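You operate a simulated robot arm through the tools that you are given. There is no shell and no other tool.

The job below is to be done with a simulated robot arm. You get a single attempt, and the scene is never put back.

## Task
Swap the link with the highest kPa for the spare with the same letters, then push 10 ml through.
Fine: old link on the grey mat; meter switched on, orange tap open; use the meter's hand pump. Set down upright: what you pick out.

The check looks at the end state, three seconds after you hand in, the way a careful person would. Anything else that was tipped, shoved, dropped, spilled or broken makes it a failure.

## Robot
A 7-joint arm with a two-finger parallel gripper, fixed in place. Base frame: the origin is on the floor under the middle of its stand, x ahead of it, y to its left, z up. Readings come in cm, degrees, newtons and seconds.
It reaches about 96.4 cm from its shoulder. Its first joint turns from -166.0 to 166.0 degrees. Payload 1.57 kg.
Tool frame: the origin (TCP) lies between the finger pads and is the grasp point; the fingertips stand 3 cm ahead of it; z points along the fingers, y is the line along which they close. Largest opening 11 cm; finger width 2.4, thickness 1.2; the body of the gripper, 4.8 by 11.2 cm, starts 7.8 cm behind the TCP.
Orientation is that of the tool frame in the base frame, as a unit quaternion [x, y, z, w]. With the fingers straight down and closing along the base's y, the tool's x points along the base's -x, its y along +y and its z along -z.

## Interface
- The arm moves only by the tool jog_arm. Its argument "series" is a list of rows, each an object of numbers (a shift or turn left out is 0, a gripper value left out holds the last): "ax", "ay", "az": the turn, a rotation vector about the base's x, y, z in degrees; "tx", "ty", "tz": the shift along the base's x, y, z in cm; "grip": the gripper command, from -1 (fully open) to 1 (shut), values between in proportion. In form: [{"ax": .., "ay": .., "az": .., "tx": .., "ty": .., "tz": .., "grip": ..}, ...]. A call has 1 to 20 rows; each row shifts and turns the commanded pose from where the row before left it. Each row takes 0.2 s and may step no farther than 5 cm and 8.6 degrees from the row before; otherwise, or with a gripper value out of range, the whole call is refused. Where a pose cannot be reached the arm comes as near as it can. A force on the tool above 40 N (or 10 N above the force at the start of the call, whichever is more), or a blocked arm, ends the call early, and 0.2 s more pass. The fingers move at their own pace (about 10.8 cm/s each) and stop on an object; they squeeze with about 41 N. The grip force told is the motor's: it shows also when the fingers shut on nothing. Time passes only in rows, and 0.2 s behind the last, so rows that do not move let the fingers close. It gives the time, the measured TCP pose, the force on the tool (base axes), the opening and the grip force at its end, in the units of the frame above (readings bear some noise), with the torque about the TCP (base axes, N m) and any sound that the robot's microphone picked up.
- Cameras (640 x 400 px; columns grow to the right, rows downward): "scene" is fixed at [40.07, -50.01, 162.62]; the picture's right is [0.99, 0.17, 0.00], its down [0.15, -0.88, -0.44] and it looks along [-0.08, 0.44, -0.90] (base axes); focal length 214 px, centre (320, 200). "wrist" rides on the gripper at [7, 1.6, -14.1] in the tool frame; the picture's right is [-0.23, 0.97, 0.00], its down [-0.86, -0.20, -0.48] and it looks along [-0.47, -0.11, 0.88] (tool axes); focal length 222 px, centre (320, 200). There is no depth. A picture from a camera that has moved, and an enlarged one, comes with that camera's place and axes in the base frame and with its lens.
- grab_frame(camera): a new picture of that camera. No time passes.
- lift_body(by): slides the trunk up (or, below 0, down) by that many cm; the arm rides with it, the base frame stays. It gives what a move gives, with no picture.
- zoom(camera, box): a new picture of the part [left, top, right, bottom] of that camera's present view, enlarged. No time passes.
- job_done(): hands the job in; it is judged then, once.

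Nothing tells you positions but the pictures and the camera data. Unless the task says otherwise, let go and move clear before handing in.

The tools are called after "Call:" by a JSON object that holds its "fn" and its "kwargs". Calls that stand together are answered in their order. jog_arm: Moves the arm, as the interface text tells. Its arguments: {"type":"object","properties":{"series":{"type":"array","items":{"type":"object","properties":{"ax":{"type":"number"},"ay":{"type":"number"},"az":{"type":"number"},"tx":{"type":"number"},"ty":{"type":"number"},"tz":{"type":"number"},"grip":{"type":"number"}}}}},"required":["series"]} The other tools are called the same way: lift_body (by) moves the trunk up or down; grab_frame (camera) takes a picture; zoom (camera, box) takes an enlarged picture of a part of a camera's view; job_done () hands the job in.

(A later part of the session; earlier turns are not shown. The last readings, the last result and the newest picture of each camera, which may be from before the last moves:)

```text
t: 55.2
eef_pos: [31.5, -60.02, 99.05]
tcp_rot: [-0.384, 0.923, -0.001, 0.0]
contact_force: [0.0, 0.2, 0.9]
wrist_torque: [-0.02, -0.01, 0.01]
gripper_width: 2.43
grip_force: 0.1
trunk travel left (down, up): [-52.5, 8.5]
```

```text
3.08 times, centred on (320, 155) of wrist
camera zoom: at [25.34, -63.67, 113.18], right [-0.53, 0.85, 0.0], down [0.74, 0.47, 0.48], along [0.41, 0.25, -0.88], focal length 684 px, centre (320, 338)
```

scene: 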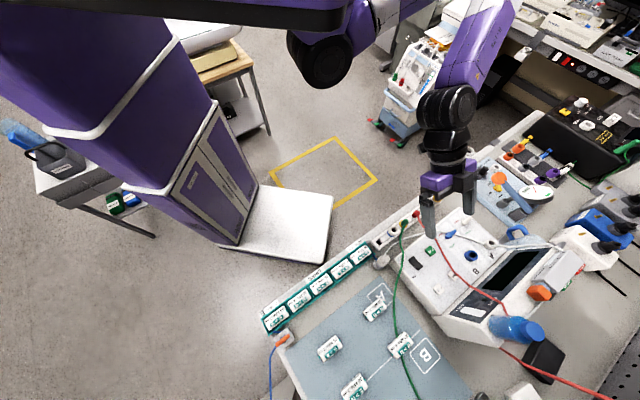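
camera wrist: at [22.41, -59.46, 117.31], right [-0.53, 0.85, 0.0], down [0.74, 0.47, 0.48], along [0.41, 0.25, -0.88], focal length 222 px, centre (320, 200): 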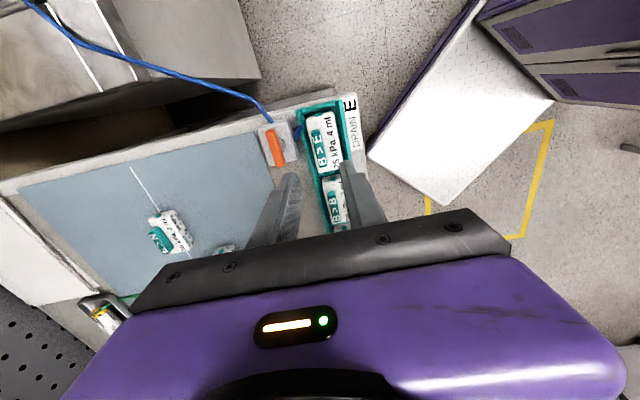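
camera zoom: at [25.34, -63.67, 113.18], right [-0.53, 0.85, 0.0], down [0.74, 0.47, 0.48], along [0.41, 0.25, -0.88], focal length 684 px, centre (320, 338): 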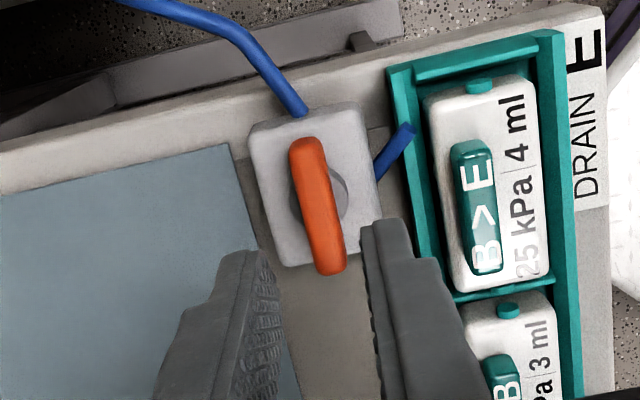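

The handle's top is near z≈91 and well above its box. I'll centre over it and descend to grip height.

Call:
{"fn": "jog_arm", "kwargs": {"series": [{"tx": 0.09, "ty": -0.09, "tz": -2.5, "grip": 0.56}, {"tz": -2, "grip": 0.56}, {"tz": -1, "grip": 0.56}, {"grip": 0.56}]}}

Call:
{"fn": "zoom", "kwargs": {"camera": "wrist", "box": [240, 110, 400, 230]}}

```text
t: 56.2
eef_pos: [31.42, -60.2, 93.47]
tcp_rot: [-0.384, 0.923, -0.002, 0.0]
contact_force: [-0.5, 0.1, 0.6]
wrist_torque: [0.02, 0.02, 0.0]
gripper_width: 2.45
grip_force: 0.4
trunk travel left (down, up): [-52.5, 8.5]
```

```text
3.33 times, centred on (320, 170) of wrist
camera zoom: at [25.41, -63.9, 107.68], right [-0.53, 0.85, 0.0], down [0.74, 0.47, 0.48], along [0.41, 0.25, -0.88], focal length 740 px, centre (320, 300)
```

zoom: 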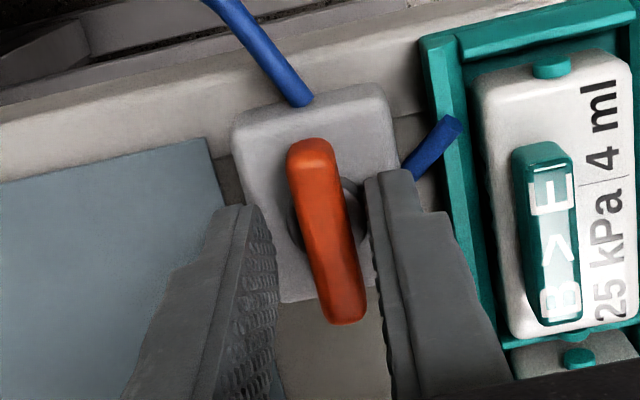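

Call:
{"fn": "jog_arm", "kwargs": {"series": [{"tz": -0.6, "grip": 0.56}, {"grip": 0.7}, {"grip": 0.85}, {"grip": 1}]}}

Call:
{"fn": "zoom", "kwargs": {"camera": "wrist", "box": [240, 110, 400, 230]}}

```text
t: 57.0
eef_pos: [31.3, -60.09, 93.12]
tcp_rot: [-0.384, 0.924, -0.001, 0.0]
contact_force: [0.5, 14.0, 17.7]
wrist_torque: [0.64, -0.13, 0.06]
gripper_width: 2.07
grip_force: 7.1
trunk travel left (down, up): [-52.5, 8.5]
stopped in row 3: the force on the tool passed its limit at 43 N (the readings are from after the stop); the commanded pose is now the measured one
```

```text
3.33 times, centred on (320, 170) of wrist
camera zoom: at [25.29, -63.81, 107.42], right [-0.53, 0.85, 0.0], down [0.74, 0.47, 0.48], along [0.41, 0.25, -0.88], focal length 740 px, centre (320, 300)
```

zoom: 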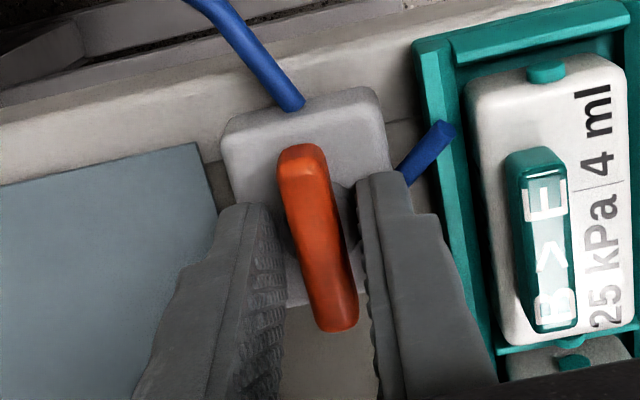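

The fingertips touched the tap's box. I'll open slightly, rise half a centimetre and check.

Call:
{"fn": "jog_arm", "kwargs": {"series": [{"tz": 0.3, "grip": 0.5}, {"tz": 0.3, "grip": 0.5}, {"grip": 0.5}]}}

Call:
{"fn": "zoom", "kwargs": {"camera": "wrist", "box": [250, 120, 390, 220]}}

```text
t: 57.8
eef_pos: [31.37, -60.34, 93.56]
tcp_rot: [-0.384, 0.923, -0.002, -0.001]
contact_force: [-0.4, 0.5, 0.0]
wrist_torque: [0.0, -0.03, -0.04]
gripper_width: 2.77
grip_force: 0.1
trunk travel left (down, up): [-52.5, 8.5]
```

```text
4.00 times, centred on (320, 170) of wrist
camera zoom: at [25.38, -63.94, 107.9], right [-0.53, 0.85, 0.0], down [0.74, 0.47, 0.48], along [0.41, 0.25, -0.88], focal length 888 px, centre (320, 320)
```

zoom: 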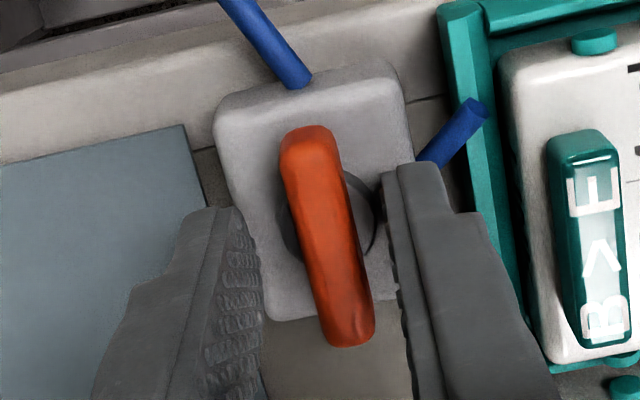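

Call:
{"fn": "jog_arm", "kwargs": {"series": [{"grip": 0.6}, {"grip": 0.7}, {"grip": 0.75}]}}

```text
t: 58.6
eef_pos: [31.27, -60.09, 93.68]
tcp_rot: [-0.383, 0.924, -0.001, -0.001]
contact_force: [-5.7, 6.8, 1.4]
wrist_torque: [0.29, 0.08, -0.04]
gripper_width: 2.1
grip_force: 4.4
trunk travel left (down, up): [-52.5, 8.5]
```

The fingers are meeting the hub disc (about 2.1 cm wide) under the handle. I'll open, rise a bit more and close on the handle bar itself.

Call:
{"fn": "jog_arm", "kwargs": {"series": [{"grip": 0.5}, {"tz": 0.5, "tx": -0.05, "ty": 0.05, "grip": 0.5}, {"grip": 0.6}, {"grip": 0.7}, {"grip": 0.75}]}}

Call:
{"fn": "zoom", "kwargs": {"camera": "wrist", "box": [250, 120, 390, 220]}}

```text
t: 59.8
eef_pos: [31.35, -60.13, 94.15]
tcp_rot: [-0.383, 0.924, -0.001, -0.001]
contact_force: [-1.1, 0.8, -0.3]
wrist_torque: [-0.03, 0.0, 0.03]
gripper_width: 1.36
grip_force: 0.0
trunk travel left (down, up): [-52.5, 8.5]
```

```text
4.00 times, centred on (320, 170) of wrist
camera zoom: at [25.33, -63.84, 108.4], right [-0.53, 0.85, 0.0], down [0.74, 0.47, 0.48], along [0.41, 0.25, -0.88], focal length 888 px, centre (320, 320)
```

zoom: 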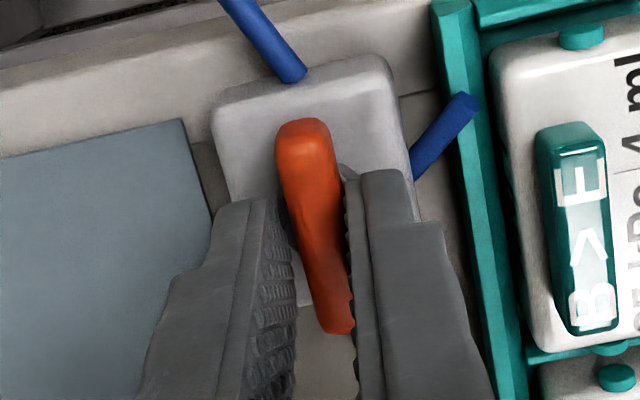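

That clears the hub; the fingers are now beside the bar. Closing onto it.

Call:
{"fn": "jog_arm", "kwargs": {"series": [{"grip": 0.85}, {"grip": 1}, {"grip": 1}]}}

Call:
{"fn": "zoom", "kwargs": {"camera": "wrist", "box": [250, 120, 390, 220]}}

```text
t: 60.6
eef_pos: [31.34, -60.11, 94.21]
tcp_rot: [-0.384, 0.924, -0.001, -0.001]
contact_force: [-3.7, 7.0, 1.8]
wrist_torque: [0.28, 0.08, 0.01]
gripper_width: 1.11
grip_force: 28.8
trunk travel left (down, up): [-52.5, 8.5]
```

```text
4.00 times, centred on (320, 170) of wrist
camera zoom: at [25.26, -63.79, 108.4], right [-0.53, 0.85, 0.0], down [0.75, 0.47, 0.48], along [0.4, 0.25, -0.88], focal length 888 px, centre (320, 320)
```

zoom: 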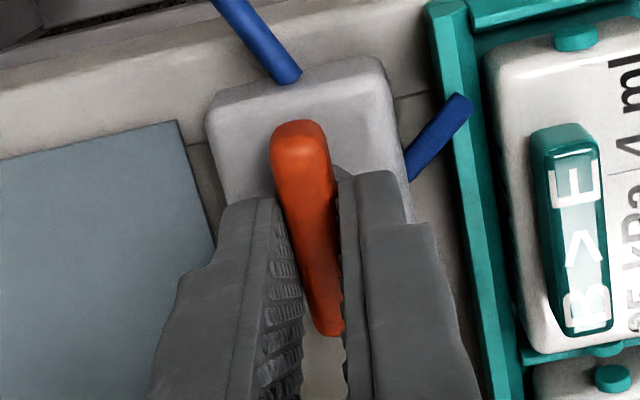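

The handle bar is held. I'll try turning it counter-clockwise a little and watch forces.

Call:
{"fn": "jog_arm", "kwargs": {"series": [{"tx": -0.07, "ty": 0.07, "grip": 1}, {"az": 4, "grip": 1}, {"az": 4, "grip": 1}]}}

Call:
{"fn": "zoom", "kwargs": {"camera": "wrist", "box": [250, 120, 390, 220]}}

```text
t: 61.4
eef_pos: [31.27, -60.02, 94.22]
tcp_rot: [-0.448, 0.894, -0.002, -0.002]
contact_force: [-5.0, 0.4, -1.5]
wrist_torque: [0.55, -0.27, 0.0]
gripper_width: 1.09
grip_force: 28.9
trunk travel left (down, up): [-52.5, 8.5]
```

```text
4.00 times, centred on (320, 170) of wrist
camera zoom: at [25.82, -64.57, 108.4], right [-0.64, 0.77, 0.0], down [0.67, 0.57, 0.48], along [0.37, 0.31, -0.88], focal length 888 px, centre (320, 320)
```

zoom: 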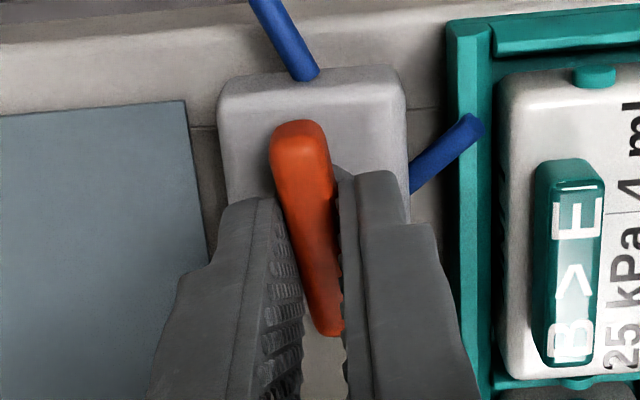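

The handle turns freely with the gripper. Continuing the turn.

Call:
{"fn": "jog_arm", "kwargs": {"series": [{"az": 8, "tx": -0.05, "grip": 1}, {"az": 8, "grip": 1}, {"az": 8, "grip": 1}]}}

Call:
{"fn": "jog_arm", "kwargs": {"series": [{"az": 8, "grip": 1}, {"az": 8, "grip": 1}]}}

Call:
{"fn": "zoom", "kwargs": {"camera": "wrist", "box": [250, 120, 390, 220]}}

```text
t: 62.2
eef_pos: [31.14, -60.03, 94.14]
tcp_rot: [-0.625, 0.781, -0.002, 0.0]
contact_force: [-0.8, 10.3, -2.2]
wrist_torque: [-0.41, 0.29, -0.03]
gripper_width: 1.08
grip_force: 28.5
trunk travel left (down, up): [-52.5, 8.5]
```

```text
t: 62.8
eef_pos: [31.16, -59.9, 94.14]
tcp_rot: [0.727, -0.686, 0.0, 0.0]
contact_force: [-0.9, 16.5, 0.2]
wrist_torque: [0.17, 0.13, 0.05]
gripper_width: 1.09
grip_force: 28.8
trunk travel left (down, up): [-52.5, 8.5]
```

```text
4.00 times, centred on (320, 170) of wrist
camera zoom: at [29.94, -67.03, 108.38], right [-0.99, 0.17, 0.0], down [0.15, 0.87, 0.48], along [0.08, 0.47, -0.88], focal length 888 px, centre (320, 320)
```

zoom: 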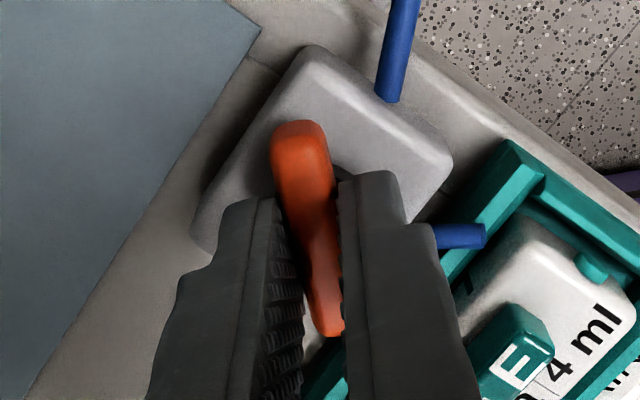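

Halfway turned; I'll relieve the side load with a small shift and continue to 90°.

Call:
{"fn": "jog_arm", "kwargs": {"series": [{"ty": 0.15, "grip": 1}, {"az": 7, "grip": 1}, {"az": 7, "ty": 0.05, "grip": 1}]}}

Call:
{"fn": "jog_arm", "kwargs": {"series": [{"az": 7, "grip": 1}, {"az": 7, "grip": 1}]}}

```text
t: 63.6
eef_pos: [31.24, -60.14, 94.21]
tcp_rot: [0.805, -0.594, 0.002, 0.002]
contact_force: [-3.0, -2.2, -7.8]
wrist_torque: [-0.5, 0.24, -1.06]
gripper_width: 1.56
grip_force: 30.9
trunk travel left (down, up): [-52.5, 8.5]
```

```text
t: 64.2
eef_pos: [31.2, -59.92, 94.19]
tcp_rot: [0.871, -0.491, 0.002, 0.0]
contact_force: [-2.5, -2.3, -4.3]
wrist_torque: [0.05, 0.34, -1.72]
gripper_width: 2.27
grip_force: 35.3
trunk travel left (down, up): [-52.5, 8.5]
```

The grip is being forced open — the handle has met a stop. I'll look before going on.

Call:
{"fn": "zoom", "kwargs": {"camera": "wrist", "box": [250, 100, 390, 220]}}

Call:
{"fn": "grab_frame", "kwargs": {"camera": "wrist"}}

```text
3.33 times, centred on (320, 160) of wrist
camera zoom: at [33.34, -66.65, 108.44], right [-0.95, -0.31, 0.0], down [-0.27, 0.84, 0.48], along [-0.15, 0.45, -0.88], focal length 740 px, centre (320, 333)
```

zoom: 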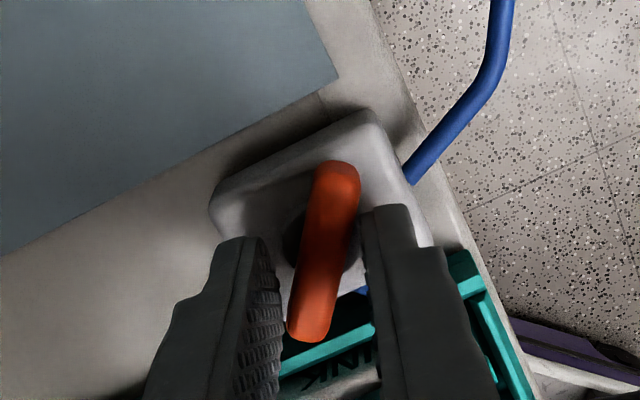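

```text
taken
camera wrist: at [33.34, -66.65, 108.44], right [-0.95, -0.31, 0.0], down [-0.27, 0.84, 0.48], along [-0.15, 0.45, -0.88], focal length 222 px, centre (320, 200)
```

wrist: 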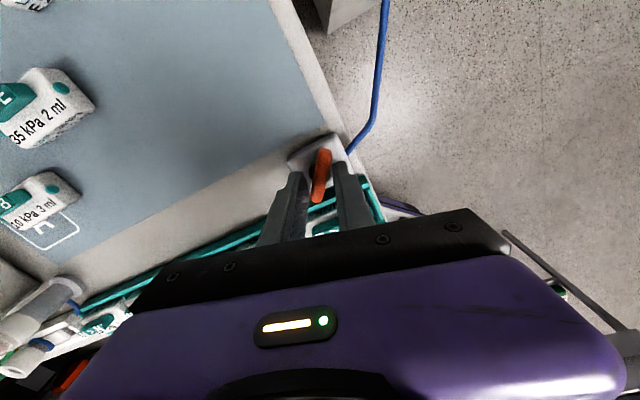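

The handle stopped after roughly 50°. I'll let go, rise, and look at where it stands.

Call:
{"fn": "jog_arm", "kwargs": {"series": [{"grip": 0.6}, {"grip": 0.4}, {"tz": 1.5, "grip": 0.4}, {"tz": 3, "grip": 0.4}, {"tz": 3, "grip": 0.4}]}}

Call:
{"fn": "zoom", "kwargs": {"camera": "wrist", "box": [240, 80, 400, 220]}}

```text
t: 65.4
eef_pos: [31.37, -59.79, 101.78]
tcp_rot: [0.871, -0.491, 0.001, 0.0]
contact_force: [0.0, -0.7, -0.3]
wrist_torque: [0.0, -0.01, -0.01]
gripper_width: 3.27
grip_force: 0.0
trunk travel left (down, up): [-52.5, 8.5]
```

```text
2.86 times, centred on (320, 150) of wrist
camera zoom: at [33.57, -66.55, 116.0], right [-0.95, -0.31, 0.0], down [-0.27, 0.84, 0.48], along [-0.15, 0.45, -0.88], focal length 635 px, centre (320, 343)
```

zoom: 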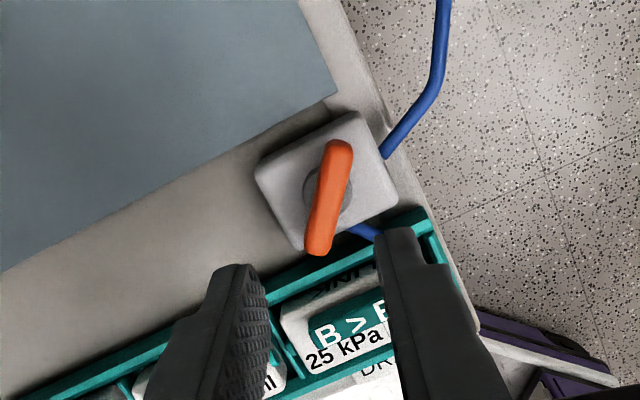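

The handle now stands about 50° from its shut position against a firm stop, so I take it as open. Next I'll go to the meter, turning the wrist back, to look at the ON rocker from above.

Call:
{"fn": "jog_arm", "kwargs": {"series": [{"tz": 4, "az": -6, "grip": 0.4}, {"tz": 4, "az": -6, "grip": 0.4}, {"tz": 4, "az": -7, "grip": 0.6}, {"tx": 3, "ty": 2.2, "az": -7, "grip": 1}, {"tx": 3, "ty": 2.2, "az": -7, "grip": 1}, {"tx": 3, "ty": 2.2, "az": -7, "grip": 1}, {"tx": 3, "ty": 2.2, "az": -7, "grip": 1}, {"tx": 3, "ty": 2.2, "az": -7, "grip": 1}, {"tx": 3, "ty": 2.2, "az": -7, "grip": 1}, {"tx": 3, "ty": 2.2, "az": -7, "grip": 1}, {"tx": 3, "ty": 2.2, "az": -8, "grip": 1}, {"tx": 3, "ty": 2.2, "grip": 1}, {"tx": 3, "ty": 2.2, "grip": 1}, {"tx": 3, "ty": 2.2, "grip": 1}]}}

Call:
{"fn": "grab_frame", "kwargs": {"camera": "wrist"}}

Call:
{"fn": "zoom", "kwargs": {"camera": "wrist", "box": [220, 50, 420, 220]}}

Call:
{"fn": "zoom", "kwargs": {"camera": "scene", "box": [240, 240, 440, 400]}}

```text
t: 68.4
eef_pos: [64.41, -35.7, 113.53]
tcp_rot: [-0.383, 0.924, -0.001, -0.001]
contact_force: [-0.6, 0.4, -1.3]
wrist_torque: [0.05, -0.03, -0.02]
gripper_width: 0.0
grip_force: 21.3
trunk travel left (down, up): [-52.5, 8.5]
```

```text
taken
camera wrist: at [58.25, -39.36, 127.84], right [-0.53, 0.85, 0.0], down [0.75, 0.47, 0.48], along [0.41, 0.25, -0.88], focal length 222 px, centre (320, 200)
```

wrist: 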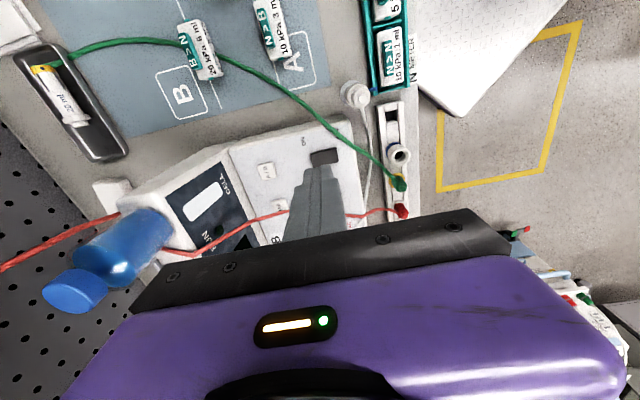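

```text
2.35 times, centred on (320, 135) of wrist
camera zoom: at [58.25, -39.36, 127.84], right [-0.53, 0.85, 0.0], down [0.75, 0.47, 0.48], along [0.41, 0.25, -0.88], focal length 523 px, centre (320, 353)
```

zoom: 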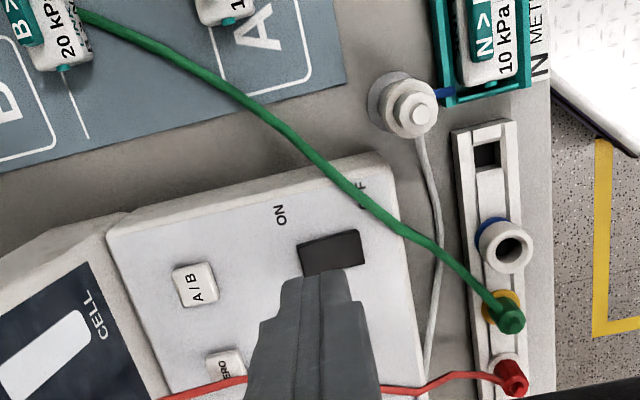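

```text
2.50 times, centred on (340, 320) of scene
camera zoom: at [40.07, -50.01, 162.62], right [0.99, 0.17, 0.0], down [0.15, -0.88, -0.44], along [-0.08, 0.44, -0.9], focal length 536 px, centre (270, -100)
```

zoom: 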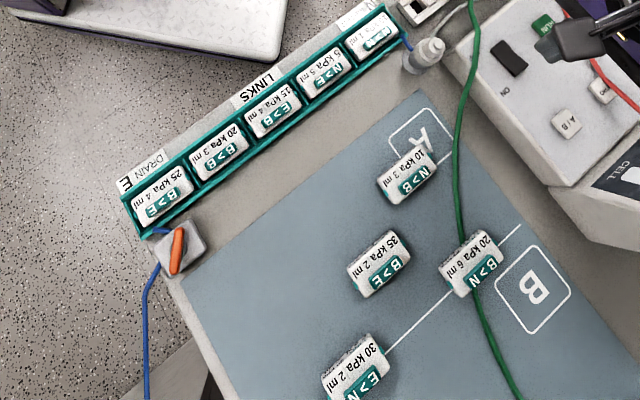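

The rack now holds all five links, with the 25 kPa B>E in the last slot. The rocker's ON end is on the far side, clear of the green tube. I'll position the closed fingers above the ON end.

Call:
{"fn": "jog_arm", "kwargs": {"series": [{"tx": 1.55, "ty": 0.95, "grip": 1}, {"tx": 1.55, "ty": 0.95, "grip": 1}, {"tz": -3, "grip": 1}, {"tz": -3, "grip": 1}, {"tz": -3, "grip": 1}, {"tz": -2, "grip": 1}, {"grip": 1}]}}

Call:
{"fn": "zoom", "kwargs": {"camera": "wrist", "box": [230, 80, 410, 220]}}

Call:
{"fn": "zoom", "kwargs": {"camera": "scene", "box": [380, 210, 480, 290]}}

```text
t: 70.0
eef_pos: [67.28, -33.79, 102.74]
tcp_rot: [-0.384, 0.923, -0.002, -0.001]
contact_force: [0.0, 0.4, -0.2]
wrist_torque: [-0.01, -0.02, 0.02]
gripper_width: 0.0
grip_force: 21.3
trunk travel left (down, up): [-52.5, 8.5]
```

```text
2.86 times, centred on (320, 150) of wrist
camera zoom: at [61.29, -37.5, 116.87], right [-0.53, 0.85, 0.0], down [0.74, 0.47, 0.48], along [0.41, 0.25, -0.88], focal length 635 px, centre (320, 343)
```

zoom: 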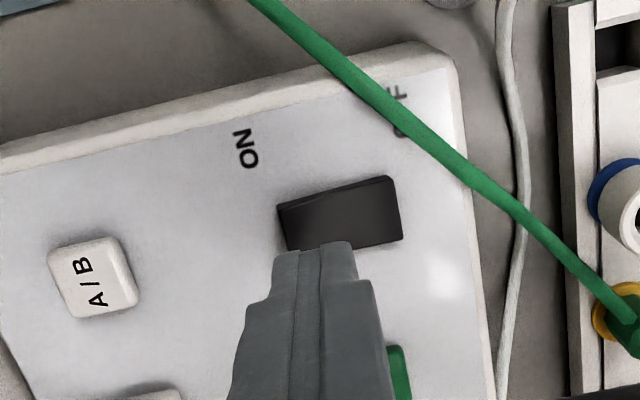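

```text
5.00 times, centred on (430, 250) of scene
camera zoom: at [40.07, -50.01, 162.62], right [0.99, 0.17, 0.0], down [0.15, -0.88, -0.44], along [-0.08, 0.44, -0.9], focal length 1072 px, centre (-230, -50)
```

zoom: 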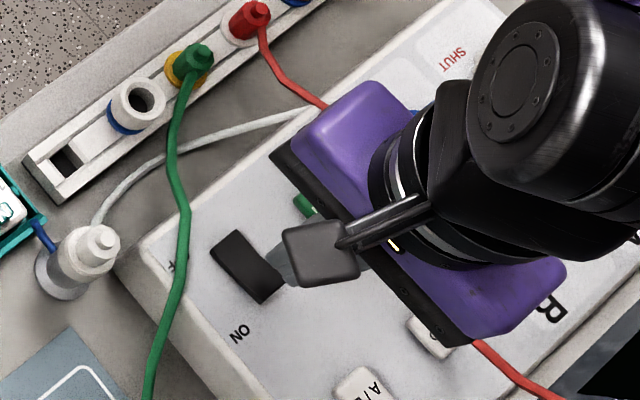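

I'll shift to the middle of the ON half and lower in small steps until contact or a click.

Call:
{"fn": "jog_arm", "kwargs": {"series": [{"tx": 0.07, "ty": -0.55, "tz": -1, "grip": 1}, {"tz": -1.2, "grip": 1}, {"grip": 1}]}}

Call:
{"fn": "jog_arm", "kwargs": {"series": [{"tz": -0.3, "grip": 1}, {"tz": -0.3, "grip": 1}, {"grip": 1}]}}

Call:
{"fn": "zoom", "kwargs": {"camera": "wrist", "box": [230, 80, 410, 220]}}

```text
t: 70.8
eef_pos: [67.37, -34.21, 100.37]
tcp_rot: [-0.384, 0.923, -0.001, 0.0]
contact_force: [-0.3, -1.0, -0.1]
wrist_torque: [0.02, -0.01, -0.01]
gripper_width: 0.0
grip_force: 21.2
trunk travel left (down, up): [-52.5, 8.5]
```

```text
t: 71.6
eef_pos: [67.44, -34.4, 99.88]
tcp_rot: [-0.383, 0.924, -0.002, -0.002]
contact_force: [0.4, 0.9, 0.4]
wrist_torque: [0.01, 0.0, 0.0]
gripper_width: 0.0
grip_force: 21.5
trunk travel left (down, up): [-52.5, 8.5]
```

```text
2.86 times, centred on (320, 150) of wrist
camera zoom: at [61.35, -38.07, 114.1], right [-0.53, 0.85, 0.0], down [0.74, 0.47, 0.48], along [0.41, 0.25, -0.88], focal length 635 px, centre (320, 343)
```

zoom: 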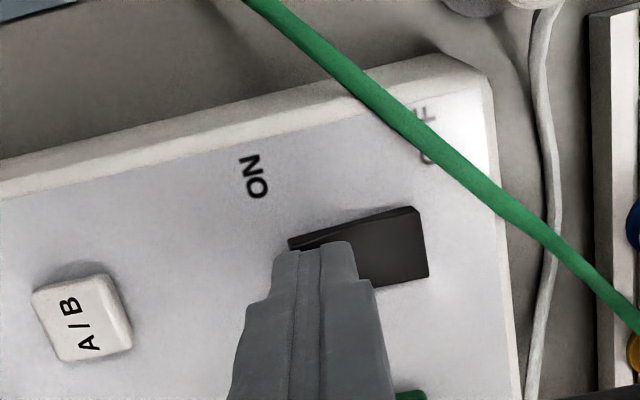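

Call:
{"fn": "jog_arm", "kwargs": {"series": [{"tz": -0.3, "grip": 1}, {"tz": -0.3, "grip": 1}, {"grip": 1}]}}

Call:
{"fn": "jog_arm", "kwargs": {"series": [{"tz": -0.25, "grip": 1}, {"grip": 1}]}}

Call:
{"fn": "jog_arm", "kwargs": {"series": [{"tz": -0.25, "grip": 1}, {"grip": 1}]}}

```text
t: 72.4
eef_pos: [67.52, -34.43, 99.27]
tcp_rot: [-0.384, 0.923, -0.001, 0.0]
contact_force: [0.5, -0.8, 0.9]
wrist_torque: [-0.03, -0.03, -0.02]
gripper_width: 0.0
grip_force: 21.1
trunk travel left (down, up): [-52.5, 8.5]
```

```text
t: 73.0
eef_pos: [67.31, -34.41, 98.91]
tcp_rot: [-0.384, 0.923, -0.002, 0.0]
contact_force: [-0.4, -0.3, 0.3]
wrist_torque: [0.03, 0.0, -0.02]
gripper_width: 0.01
grip_force: 21.1
trunk travel left (down, up): [-52.5, 8.5]
```

```text
t: 73.6
eef_pos: [67.44, -34.31, 98.74]
tcp_rot: [-0.384, 0.923, -0.002, -0.001]
contact_force: [-0.3, 1.8, 1.4]
wrist_torque: [0.09, -0.03, -0.01]
gripper_width: 0.02
grip_force: 21.4
trunk travel left (down, up): [-52.5, 8.5]
```

Call:
{"fn": "jog_arm", "kwargs": {"series": [{"tz": -0.2, "grip": 1}, {"grip": 1}]}}

Call:
{"fn": "jog_arm", "kwargs": {"series": [{"tz": -0.2, "grip": 1}, {"grip": 1}]}}

Call:
{"fn": "zoom", "kwargs": {"camera": "wrist", "box": [230, 80, 410, 220]}}

Call:
{"fn": "zoom", "kwargs": {"camera": "scene", "box": [440, 220, 600, 330]}}

```text
t: 74.2
eef_pos: [67.55, -34.23, 98.66]
tcp_rot: [-0.385, 0.923, -0.003, 0.001]
contact_force: [-0.7, 2.7, 20.5]
wrist_torque: [0.09, -0.2, 0.1]
gripper_width: 0.01
grip_force: 21.3
trunk travel left (down, up): [-52.5, 8.5]
```

```text
t: 74.7
eef_pos: [67.29, -34.35, 98.76]
tcp_rot: [-0.384, 0.923, -0.002, 0.0]
contact_force: [-5.0, 7.6, 19.9]
wrist_torque: [0.26, -0.05, 0.08]
gripper_width: 0.0
grip_force: 21.5
trunk travel left (down, up): [-52.5, 8.5]
stopped in row 2: the force on the tool passed its limit at 41 N (the readings are from after the stop); the commanded pose is now the measured one
```

```text
2.86 times, centred on (320, 150) of wrist
camera zoom: at [61.35, -37.99, 112.94], right [-0.53, 0.85, -0.01], down [0.74, 0.47, 0.48], along [0.41, 0.25, -0.88], focal length 635 px, centre (320, 343)
```

zoom: 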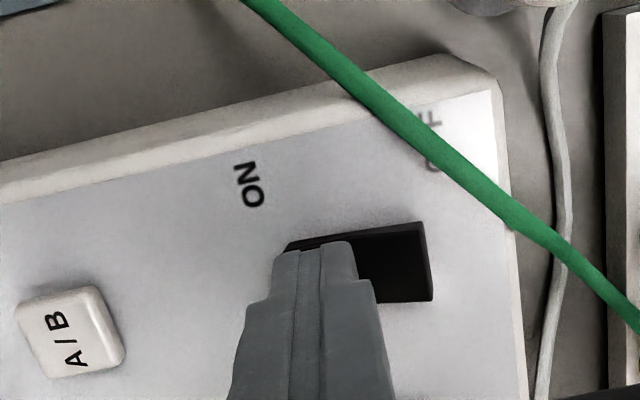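

```text
3.64 times, centred on (520, 275) of scene
camera zoom: at [40.07, -50.01, 162.62], right [0.99, 0.17, 0.0], down [0.15, -0.88, -0.44], along [-0.08, 0.44, -0.9], focal length 780 px, centre (-407, -73)
```

zoom: 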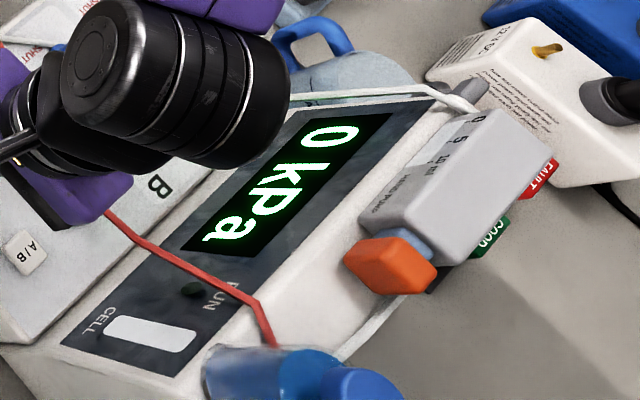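

The meter is on: the display reads "0 kPa". I'll rise clear of the panel and inspect the hand pump closely.

Call:
{"fn": "jog_arm", "kwargs": {"series": [{"tz": 1, "grip": 1}, {"tz": 3, "grip": 1}, {"tz": 4, "grip": 1}, {"tz": 4, "grip": 1}, {"tz": 3, "tx": -2, "ty": 2, "grip": 1}, {"tx": -3, "ty": 3, "tz": 2, "grip": 1}]}}

Call:
{"fn": "zoom", "kwargs": {"camera": "scene", "box": [535, 245, 585, 305]}}

Call:
{"fn": "zoom", "kwargs": {"camera": "scene", "box": [400, 200, 600, 350]}}

Call:
{"fn": "grab_frame", "kwargs": {"camera": "wrist"}}

```text
t: 76.1
eef_pos: [62.54, -29.37, 115.44]
tcp_rot: [-0.383, 0.924, -0.002, 0.0]
contact_force: [0.5, -0.2, 0.2]
wrist_torque: [0.04, -0.03, -0.02]
gripper_width: 0.0
grip_force: 20.9
trunk travel left (down, up): [-52.5, 8.5]
```

```text
6.67 times, centred on (560, 275) of scene
camera zoom: at [40.07, -50.01, 162.62], right [0.99, 0.17, 0.0], down [0.15, -0.88, -0.44], along [-0.08, 0.44, -0.9], focal length 1430 px, centre (-1280, -300)
```

zoom: 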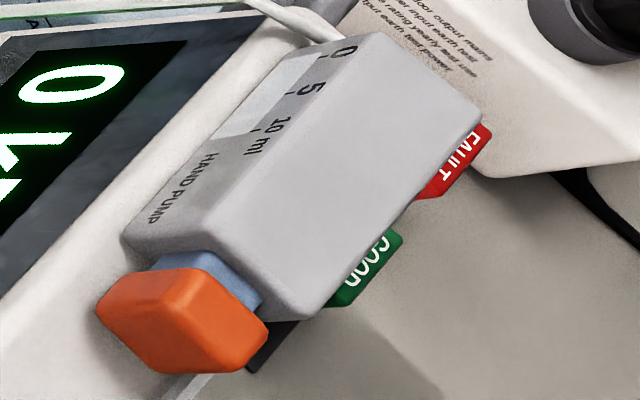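

```text
2.67 times, centred on (500, 275) of scene
camera zoom: at [40.07, -50.01, 162.62], right [0.99, 0.17, 0.0], down [0.15, -0.88, -0.44], along [-0.08, 0.44, -0.9], focal length 572 px, centre (-160, 0)
```

zoom: 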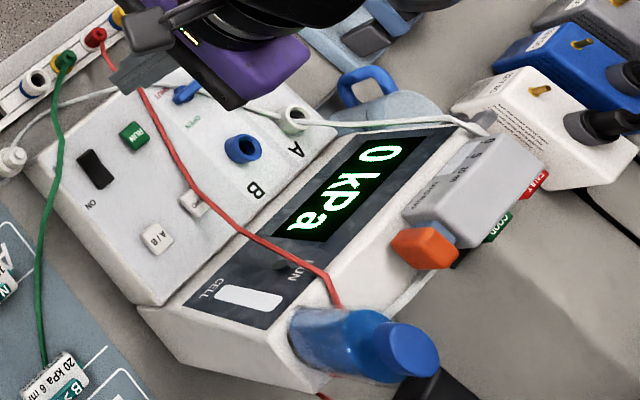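

```text
taken
camera wrist: at [56.56, -32.94, 129.74], right [-0.53, 0.85, 0.0], down [0.74, 0.47, 0.48], along [0.41, 0.25, -0.88], focal length 222 px, centre (320, 200)
```

wrist: 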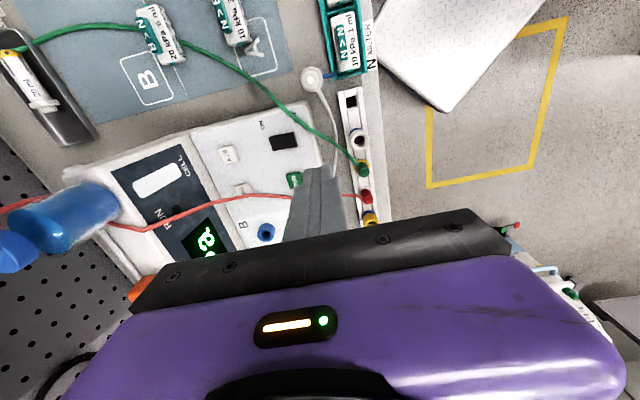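

The pump has a window with a 0–5–10 ml scale. I'll zoom in as far as possible to see the piston position.

Call:
{"fn": "zoom", "kwargs": {"camera": "scene", "box": [548, 250, 572, 280]}}

Call:
{"fn": "zoom", "kwargs": {"camera": "scene", "box": [536, 276, 570, 304]}}

Call:
{"fn": "zoom", "kwargs": {"camera": "scene", "box": [484, 244, 554, 304]}}

```text
13.33 times, centred on (560, 265) of scene
camera zoom: at [40.07, -50.01, 162.62], right [0.99, 0.17, 0.0], down [0.15, -0.88, -0.44], along [-0.08, 0.44, -0.9], focal length 2860 px, centre (-2880, -667)
```

zoom: 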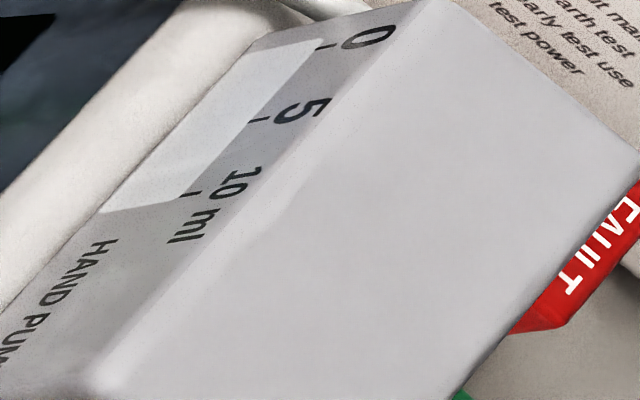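

```text
14.29 times, centred on (553, 290) of scene
camera zoom: at [40.07, -50.01, 162.62], right [0.99, 0.17, 0.0], down [0.15, -0.88, -0.44], along [-0.08, 0.44, -0.9], focal length 3064 px, centre (-3009, -1086)
```

zoom: 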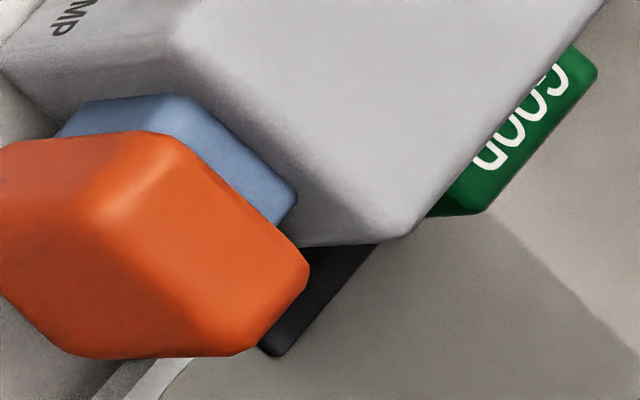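

```text
6.67 times, centred on (519, 274) of scene
camera zoom: at [40.07, -50.01, 162.62], right [0.99, 0.17, 0.0], down [0.15, -0.88, -0.44], along [-0.08, 0.44, -0.9], focal length 1430 px, centre (-1007, -293)
```

zoom: 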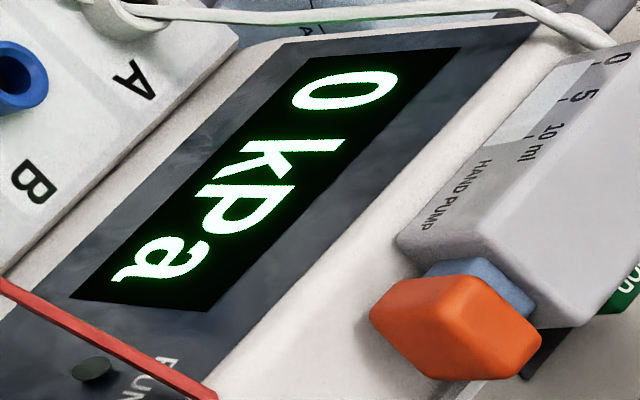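

The window shows nothing drawn, so the plunger looks pushed in (0 ml); it must be drawn out to 10 ml and pushed back. I'll look at the knob from above at a safe height, staying clear of the wall.

Call:
{"fn": "jog_arm", "kwargs": {"series": [{"tz": 4, "tx": 1, "grip": 1}, {"tz": 4, "tx": 2, "ty": -0.5, "grip": 1}, {"tx": 3.5, "ty": -0.8, "grip": 0}, {"tx": 3.5, "ty": -0.8, "grip": -0.5}, {"tx": 3.5, "ty": -0.8, "grip": -1}, {"tx": 3.5, "ty": -0.8, "grip": -1}, {"grip": -1}]}}

Call:
{"fn": "grab_frame", "kwargs": {"camera": "wrist"}}

Call:
{"fn": "zoom", "kwargs": {"camera": "wrist", "box": [130, 60, 330, 230]}}

```text
t: 77.7
eef_pos: [79.65, -33.37, 123.39]
tcp_rot: [-0.383, 0.924, -0.002, 0.0]
contact_force: [-0.1, 0.4, 0.2]
wrist_torque: [0.01, 0.05, -0.02]
gripper_width: 11.0
grip_force: 0.0
trunk travel left (down, up): [-52.5, 8.5]
```

```text
taken
camera wrist: at [73.5, -37.07, 137.72], right [-0.53, 0.85, 0.0], down [0.74, 0.47, 0.48], along [0.41, 0.25, -0.88], focal length 222 px, centre (320, 200)
```

wrist: 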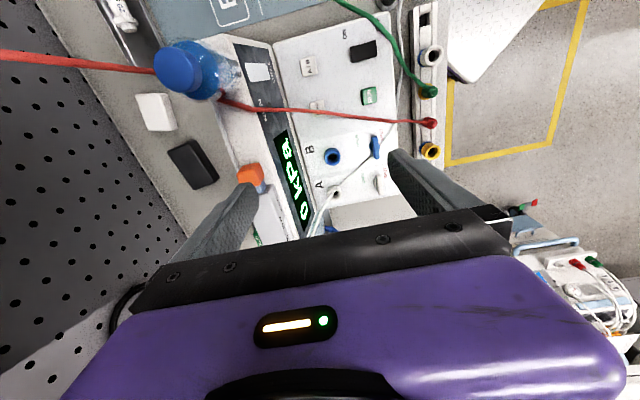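

```text
2.35 times, centred on (230, 145) of wrist
camera zoom: at [73.5, -37.07, 137.72], right [-0.53, 0.85, 0.0], down [0.74, 0.47, 0.48], along [0.41, 0.25, -0.88], focal length 523 px, centre (532, 329)
```

zoom: 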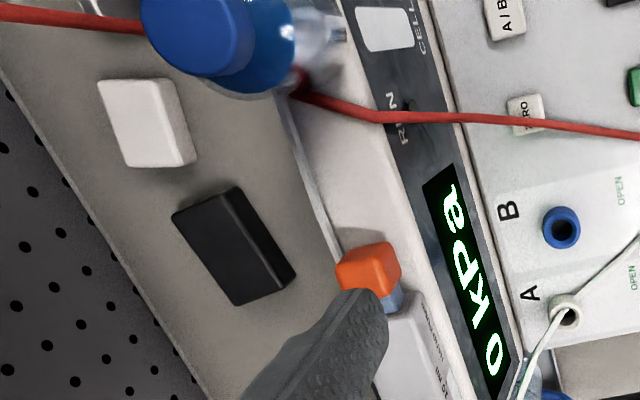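

The knob's top is near (87.8, −39.1, z≈110). I'll move over it gradually, watching for contact with anything overhead near the wall.

Call:
{"fn": "jog_arm", "kwargs": {"series": [{"tx": 1.5, "ty": -1.5, "grip": 0}, {"tx": 1.5, "ty": -1.5, "grip": 0}, {"tx": 1.5, "ty": -0.5, "grip": 0}, {"grip": 0}]}}

Call:
{"fn": "jog_arm", "kwargs": {"series": [{"tx": 1, "ty": -0.6, "grip": 0}, {"tx": 1, "ty": -0.6, "grip": 0}, {"grip": 0}]}}

Call:
{"fn": "zoom", "kwargs": {"camera": "wrist", "box": [200, 60, 420, 230]}}

```text
t: 78.7
eef_pos: [84.01, -36.65, 123.5]
tcp_rot: [-0.383, 0.924, -0.002, 0.0]
contact_force: [0.8, -0.4, 0.1]
wrist_torque: [0.0, 0.0, 0.04]
gripper_width: 5.5
grip_force: 0.1
trunk travel left (down, up): [-52.5, 8.5]
```

```text
t: 79.5
eef_pos: [85.99, -37.83, 123.54]
tcp_rot: [-0.383, 0.924, -0.003, 0.0]
contact_force: [0.4, -0.4, -0.1]
wrist_torque: [0.0, -0.03, 0.01]
gripper_width: 5.48
grip_force: 0.0
trunk travel left (down, up): [-52.5, 8.5]
```

```text
2.35 times, centred on (310, 145) of wrist
camera zoom: at [79.92, -41.51, 137.82], right [-0.53, 0.85, 0.0], down [0.74, 0.47, 0.48], along [0.41, 0.25, -0.88], focal length 523 px, centre (344, 329)
```

zoom: 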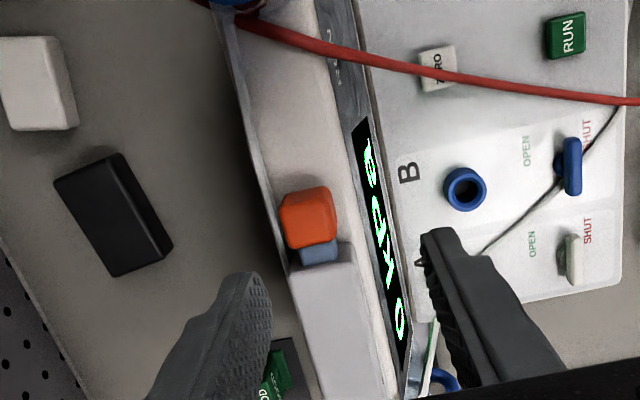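

The knob sits on top of the meter's housing with free space on both sides. I'll move the last bit over it and descend carefully.

Call:
{"fn": "jog_arm", "kwargs": {"series": [{"tx": 0.9, "ty": -0.5, "grip": 0}, {"tx": 1.0, "ty": -0.55, "grip": 0}, {"grip": 0}]}}

Call:
{"fn": "jog_arm", "kwargs": {"series": [{"tz": -2, "grip": 0}, {"tz": -2, "grip": 0}, {"tz": -2, "grip": 0}, {"grip": 0}]}}

Call:
{"fn": "zoom", "kwargs": {"camera": "wrist", "box": [220, 80, 420, 230]}}

```text
t: 80.3
eef_pos: [87.83, -38.87, 123.48]
tcp_rot: [-0.383, 0.924, -0.002, -0.001]
contact_force: [0.0, 0.5, -0.3]
wrist_torque: [-0.01, -0.02, -0.02]
gripper_width: 5.51
grip_force: 0.0
trunk travel left (down, up): [-52.5, 8.5]
```

```text
t: 81.3
eef_pos: [87.78, -38.93, 117.44]
tcp_rot: [-0.384, 0.923, -0.004, -0.001]
contact_force: [-0.9, -0.8, -1.2]
wrist_torque: [-0.01, 0.02, 0.02]
gripper_width: 5.51
grip_force: 0.0
trunk travel left (down, up): [-52.5, 8.5]
```

```text
2.67 times, centred on (320, 155) of wrist
camera zoom: at [81.77, -42.6, 131.66], right [-0.53, 0.85, -0.01], down [0.74, 0.47, 0.48], along [0.41, 0.25, -0.88], focal length 592 px, centre (320, 320)
```

zoom: 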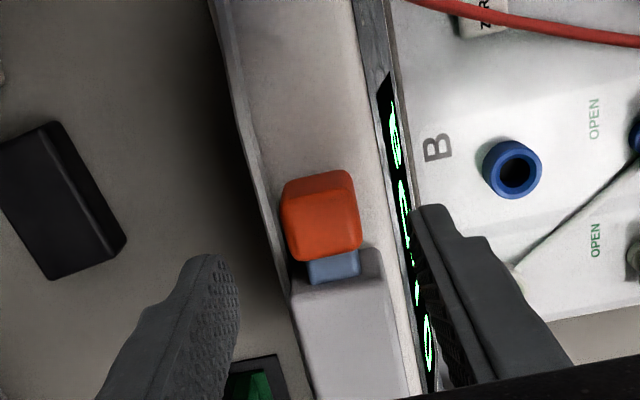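

Knob centred between the fingers. Descending in small steps to grip height.

Call:
{"fn": "jog_arm", "kwargs": {"series": [{"tx": 0.28, "ty": 0.28, "tz": -1.5, "grip": 0}, {"tz": -1.5, "grip": 0}, {"tz": -1, "grip": 0}, {"grip": 0}]}}

Call:
{"fn": "zoom", "kwargs": {"camera": "wrist", "box": [220, 90, 420, 230]}}

```text
t: 82.3
eef_pos: [88.16, -38.42, 113.49]
tcp_rot: [-0.384, 0.924, -0.002, 0.0]
contact_force: [0.4, -0.4, -1.8]
wrist_torque: [0.01, -0.01, 0.0]
gripper_width: 5.47
grip_force: 0.0
trunk travel left (down, up): [-52.5, 8.5]
```

```text
2.86 times, centred on (320, 160) of wrist
camera zoom: at [82.12, -42.21, 127.74], right [-0.53, 0.85, 0.0], down [0.74, 0.47, 0.48], along [0.41, 0.25, -0.88], focal length 635 px, centre (320, 314)
```

zoom: 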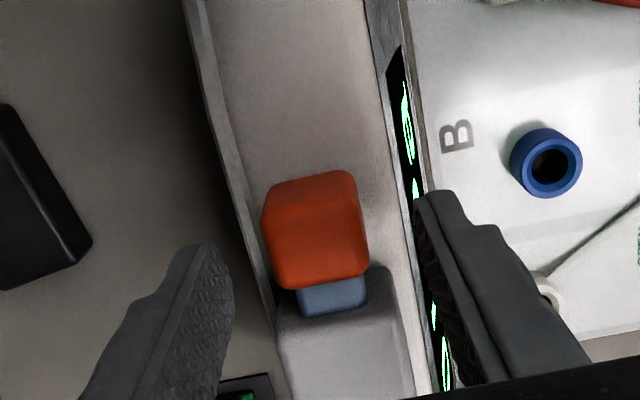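

Call:
{"fn": "jog_arm", "kwargs": {"series": [{"tz": -0.6, "grip": 0}, {"tz": -0.5, "grip": 0}, {"grip": 0}]}}

Call:
{"fn": "jog_arm", "kwargs": {"series": [{"tz": -0.5, "grip": 0}, {"grip": 0}]}}

Call:
{"fn": "jog_arm", "kwargs": {"series": [{"tz": -0.4, "grip": 0}, {"grip": 0}]}}

Call:
{"fn": "zoom", "kwargs": {"camera": "wrist", "box": [220, 90, 420, 230]}}

```text
t: 83.1
eef_pos: [88.25, -38.5, 112.43]
tcp_rot: [-0.384, 0.923, -0.003, -0.001]
contact_force: [0.0, -0.4, -0.3]
wrist_torque: [-0.03, -0.02, -0.03]
gripper_width: 5.51
grip_force: 0.1
trunk travel left (down, up): [-52.5, 8.5]
```

```text
t: 83.7
eef_pos: [88.19, -38.51, 112.01]
tcp_rot: [-0.384, 0.923, -0.003, 0.0]
contact_force: [-0.3, -1.0, -0.4]
wrist_torque: [0.01, 0.01, 0.03]
gripper_width: 5.52
grip_force: 0.0
trunk travel left (down, up): [-52.5, 8.5]
```

```text
t: 84.3
eef_pos: [88.25, -38.5, 111.61]
tcp_rot: [-0.384, 0.923, -0.003, 0.001]
contact_force: [-0.6, -0.2, 0.6]
wrist_torque: [0.01, 0.0, -0.03]
gripper_width: 5.47
grip_force: 0.1
trunk travel left (down, up): [-52.5, 8.5]
```

```text
2.86 times, centred on (320, 160) of wrist
camera zoom: at [82.16, -42.2, 125.83], right [-0.53, 0.85, 0.0], down [0.74, 0.47, 0.48], along [0.41, 0.25, -0.88], focal length 635 px, centre (320, 314)
```

zoom: 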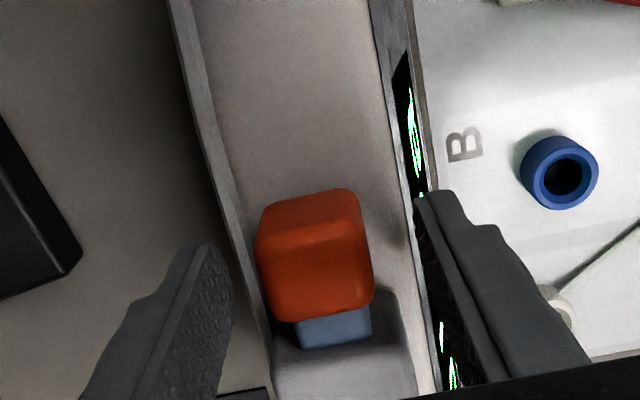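

Call:
{"fn": "jog_arm", "kwargs": {"series": [{"tz": -0.4, "grip": 0}, {"grip": 0.2}, {"grip": 0.35}, {"grip": 0.45}]}}

Call:
{"fn": "jog_arm", "kwargs": {"series": [{"grip": 0.55}, {"grip": 0.65}]}}

Call:
{"fn": "zoom", "kwargs": {"camera": "wrist", "box": [220, 90, 420, 230]}}

```text
t: 85.3
eef_pos: [88.31, -38.57, 111.18]
tcp_rot: [-0.384, 0.923, -0.002, 0.0]
contact_force: [-6.2, 5.4, 2.0]
wrist_torque: [0.59, 0.65, -0.19]
gripper_width: 4.85
grip_force: 45.0
trunk travel left (down, up): [-52.5, 8.5]
```

```text
t: 85.9
eef_pos: [88.24, -38.39, 111.17]
tcp_rot: [-0.383, 0.924, -0.002, 0.0]
contact_force: [-9.0, 7.8, 1.1]
wrist_torque: [0.67, 0.68, -0.25]
gripper_width: 4.83
grip_force: 45.2
trunk travel left (down, up): [-52.5, 8.5]
```

```text
2.86 times, centred on (320, 160) of wrist
camera zoom: at [82.12, -42.14, 125.43], right [-0.53, 0.85, 0.0], down [0.74, 0.47, 0.48], along [0.41, 0.25, -0.88], focal length 635 px, centre (320, 314)
```

zoom: 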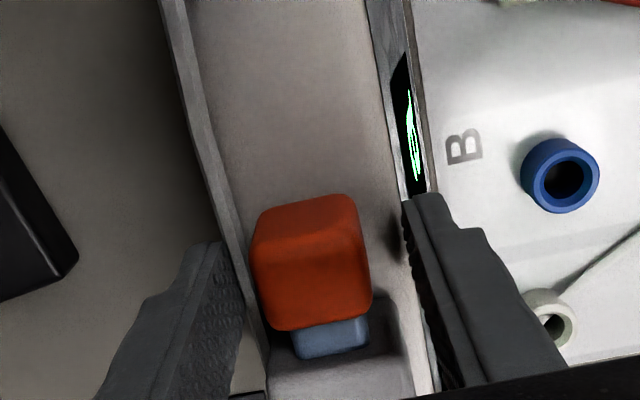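

The fingers are squeezing the housing's rim rather than the knob. Opening, rising a bit, and closing again.

Call:
{"fn": "jog_arm", "kwargs": {"series": [{"grip": 0.1}, {"grip": 0}, {"tz": 0.5, "grip": 0}, {"tz": 0.5, "grip": 0}, {"grip": 0.15}, {"grip": 0.25}]}}

Call:
{"fn": "jog_arm", "kwargs": {"series": [{"grip": 0.35}, {"grip": 0.4}]}}

Call:
{"fn": "zoom", "kwargs": {"camera": "wrist", "box": [220, 90, 420, 230]}}

```text
t: 87.3
eef_pos: [88.19, -38.52, 112.25]
tcp_rot: [-0.384, 0.923, -0.003, -0.001]
contact_force: [0.6, 0.4, -0.4]
wrist_torque: [0.02, 0.02, 0.04]
gripper_width: 4.13
grip_force: 0.1
trunk travel left (down, up): [-52.5, 8.5]
```

```text
t: 87.9
eef_pos: [88.22, -38.59, 112.24]
tcp_rot: [-0.384, 0.923, -0.003, -0.001]
contact_force: [-0.2, -0.1, 0.1]
wrist_torque: [0.0, -0.01, 0.03]
gripper_width: 3.29
grip_force: 0.1
trunk travel left (down, up): [-52.5, 8.5]
```

```text
2.86 times, centred on (320, 160) of wrist
camera zoom: at [82.11, -42.26, 126.46], right [-0.53, 0.85, -0.01], down [0.74, 0.47, 0.48], along [0.41, 0.25, -0.88], focal length 635 px, centre (320, 314)
```

zoom: 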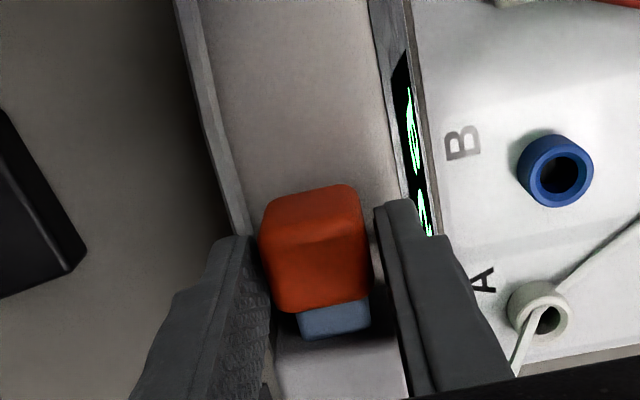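

Now the fingers clear the rim and flank the knob. Closing on it.

Call:
{"fn": "jog_arm", "kwargs": {"series": [{"grip": 0.5}, {"grip": 0.6}, {"grip": 0.8}, {"grip": 1}]}}

Call:
{"fn": "zoom", "kwargs": {"camera": "wrist", "box": [220, 90, 420, 230]}}

```text
t: 88.9
eef_pos: [88.09, -38.57, 112.13]
tcp_rot: [-0.384, 0.923, -0.002, -0.001]
contact_force: [-6.2, 4.9, 0.2]
wrist_torque: [0.26, 0.3, -0.1]
gripper_width: 2.61
grip_force: 37.4
trunk travel left (down, up): [-52.5, 8.5]
```

```text
2.86 times, centred on (320, 160) of wrist
camera zoom: at [82.08, -42.22, 126.46], right [-0.53, 0.85, 0.0], down [0.74, 0.47, 0.48], along [0.41, 0.25, -0.88], focal length 635 px, centre (320, 314)
```

zoom: 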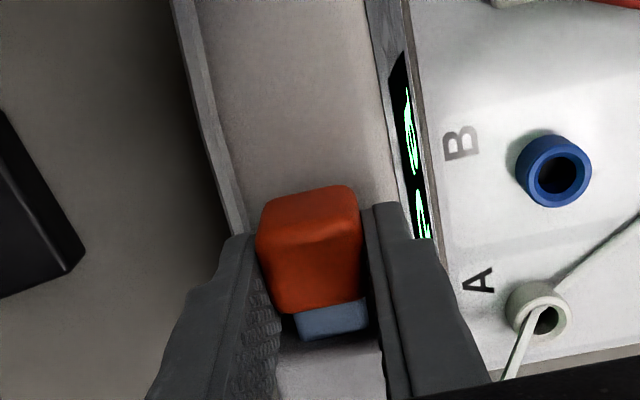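

The knob is held (2.6 cm). I'll relieve the side load and gently draw it outward (away from the barrel), watching the force.

Call:
{"fn": "jog_arm", "kwargs": {"series": [{"tx": -0.08, "ty": 0.08, "grip": 1}, {"tx": -0.21, "ty": -0.21, "grip": 1}, {"tx": -0.21, "ty": -0.21, "grip": 1}, {"grip": 1}]}}

Call:
{"fn": "zoom", "kwargs": {"camera": "wrist", "box": [220, 90, 420, 230]}}

Call:
{"fn": "zoom", "kwargs": {"camera": "scene", "box": [535, 245, 585, 305]}}

```text
t: 89.9
eef_pos: [87.75, -38.91, 112.24]
tcp_rot: [-0.384, 0.923, -0.003, -0.001]
contact_force: [3.9, -2.9, -0.3]
wrist_torque: [0.37, 0.05, 0.01]
gripper_width: 2.6
grip_force: 36.7
trunk travel left (down, up): [-52.5, 8.5]
```

```text
2.86 times, centred on (320, 160) of wrist
camera zoom: at [81.63, -42.62, 126.45], right [-0.53, 0.85, -0.01], down [0.74, 0.47, 0.48], along [0.41, 0.25, -0.88], focal length 635 px, centre (320, 314)
```

zoom: 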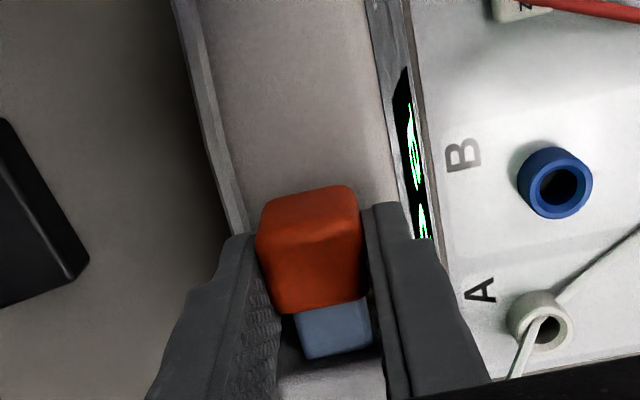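

```text
6.67 times, centred on (560, 275) of scene
camera zoom: at [40.07, -50.01, 162.62], right [0.99, 0.17, 0.0], down [0.15, -0.88, -0.44], along [-0.08, 0.44, -0.9], focal length 1430 px, centre (-1280, -300)
```

zoom: 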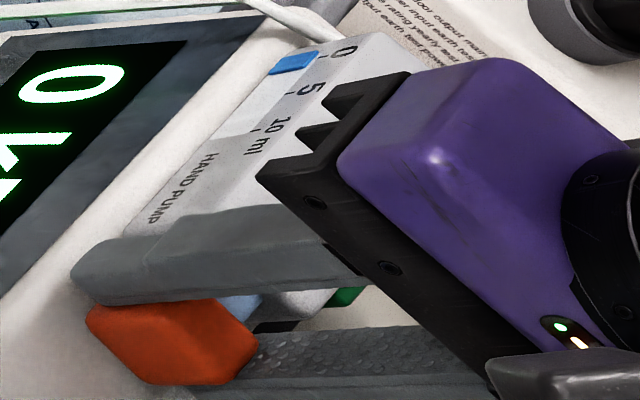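

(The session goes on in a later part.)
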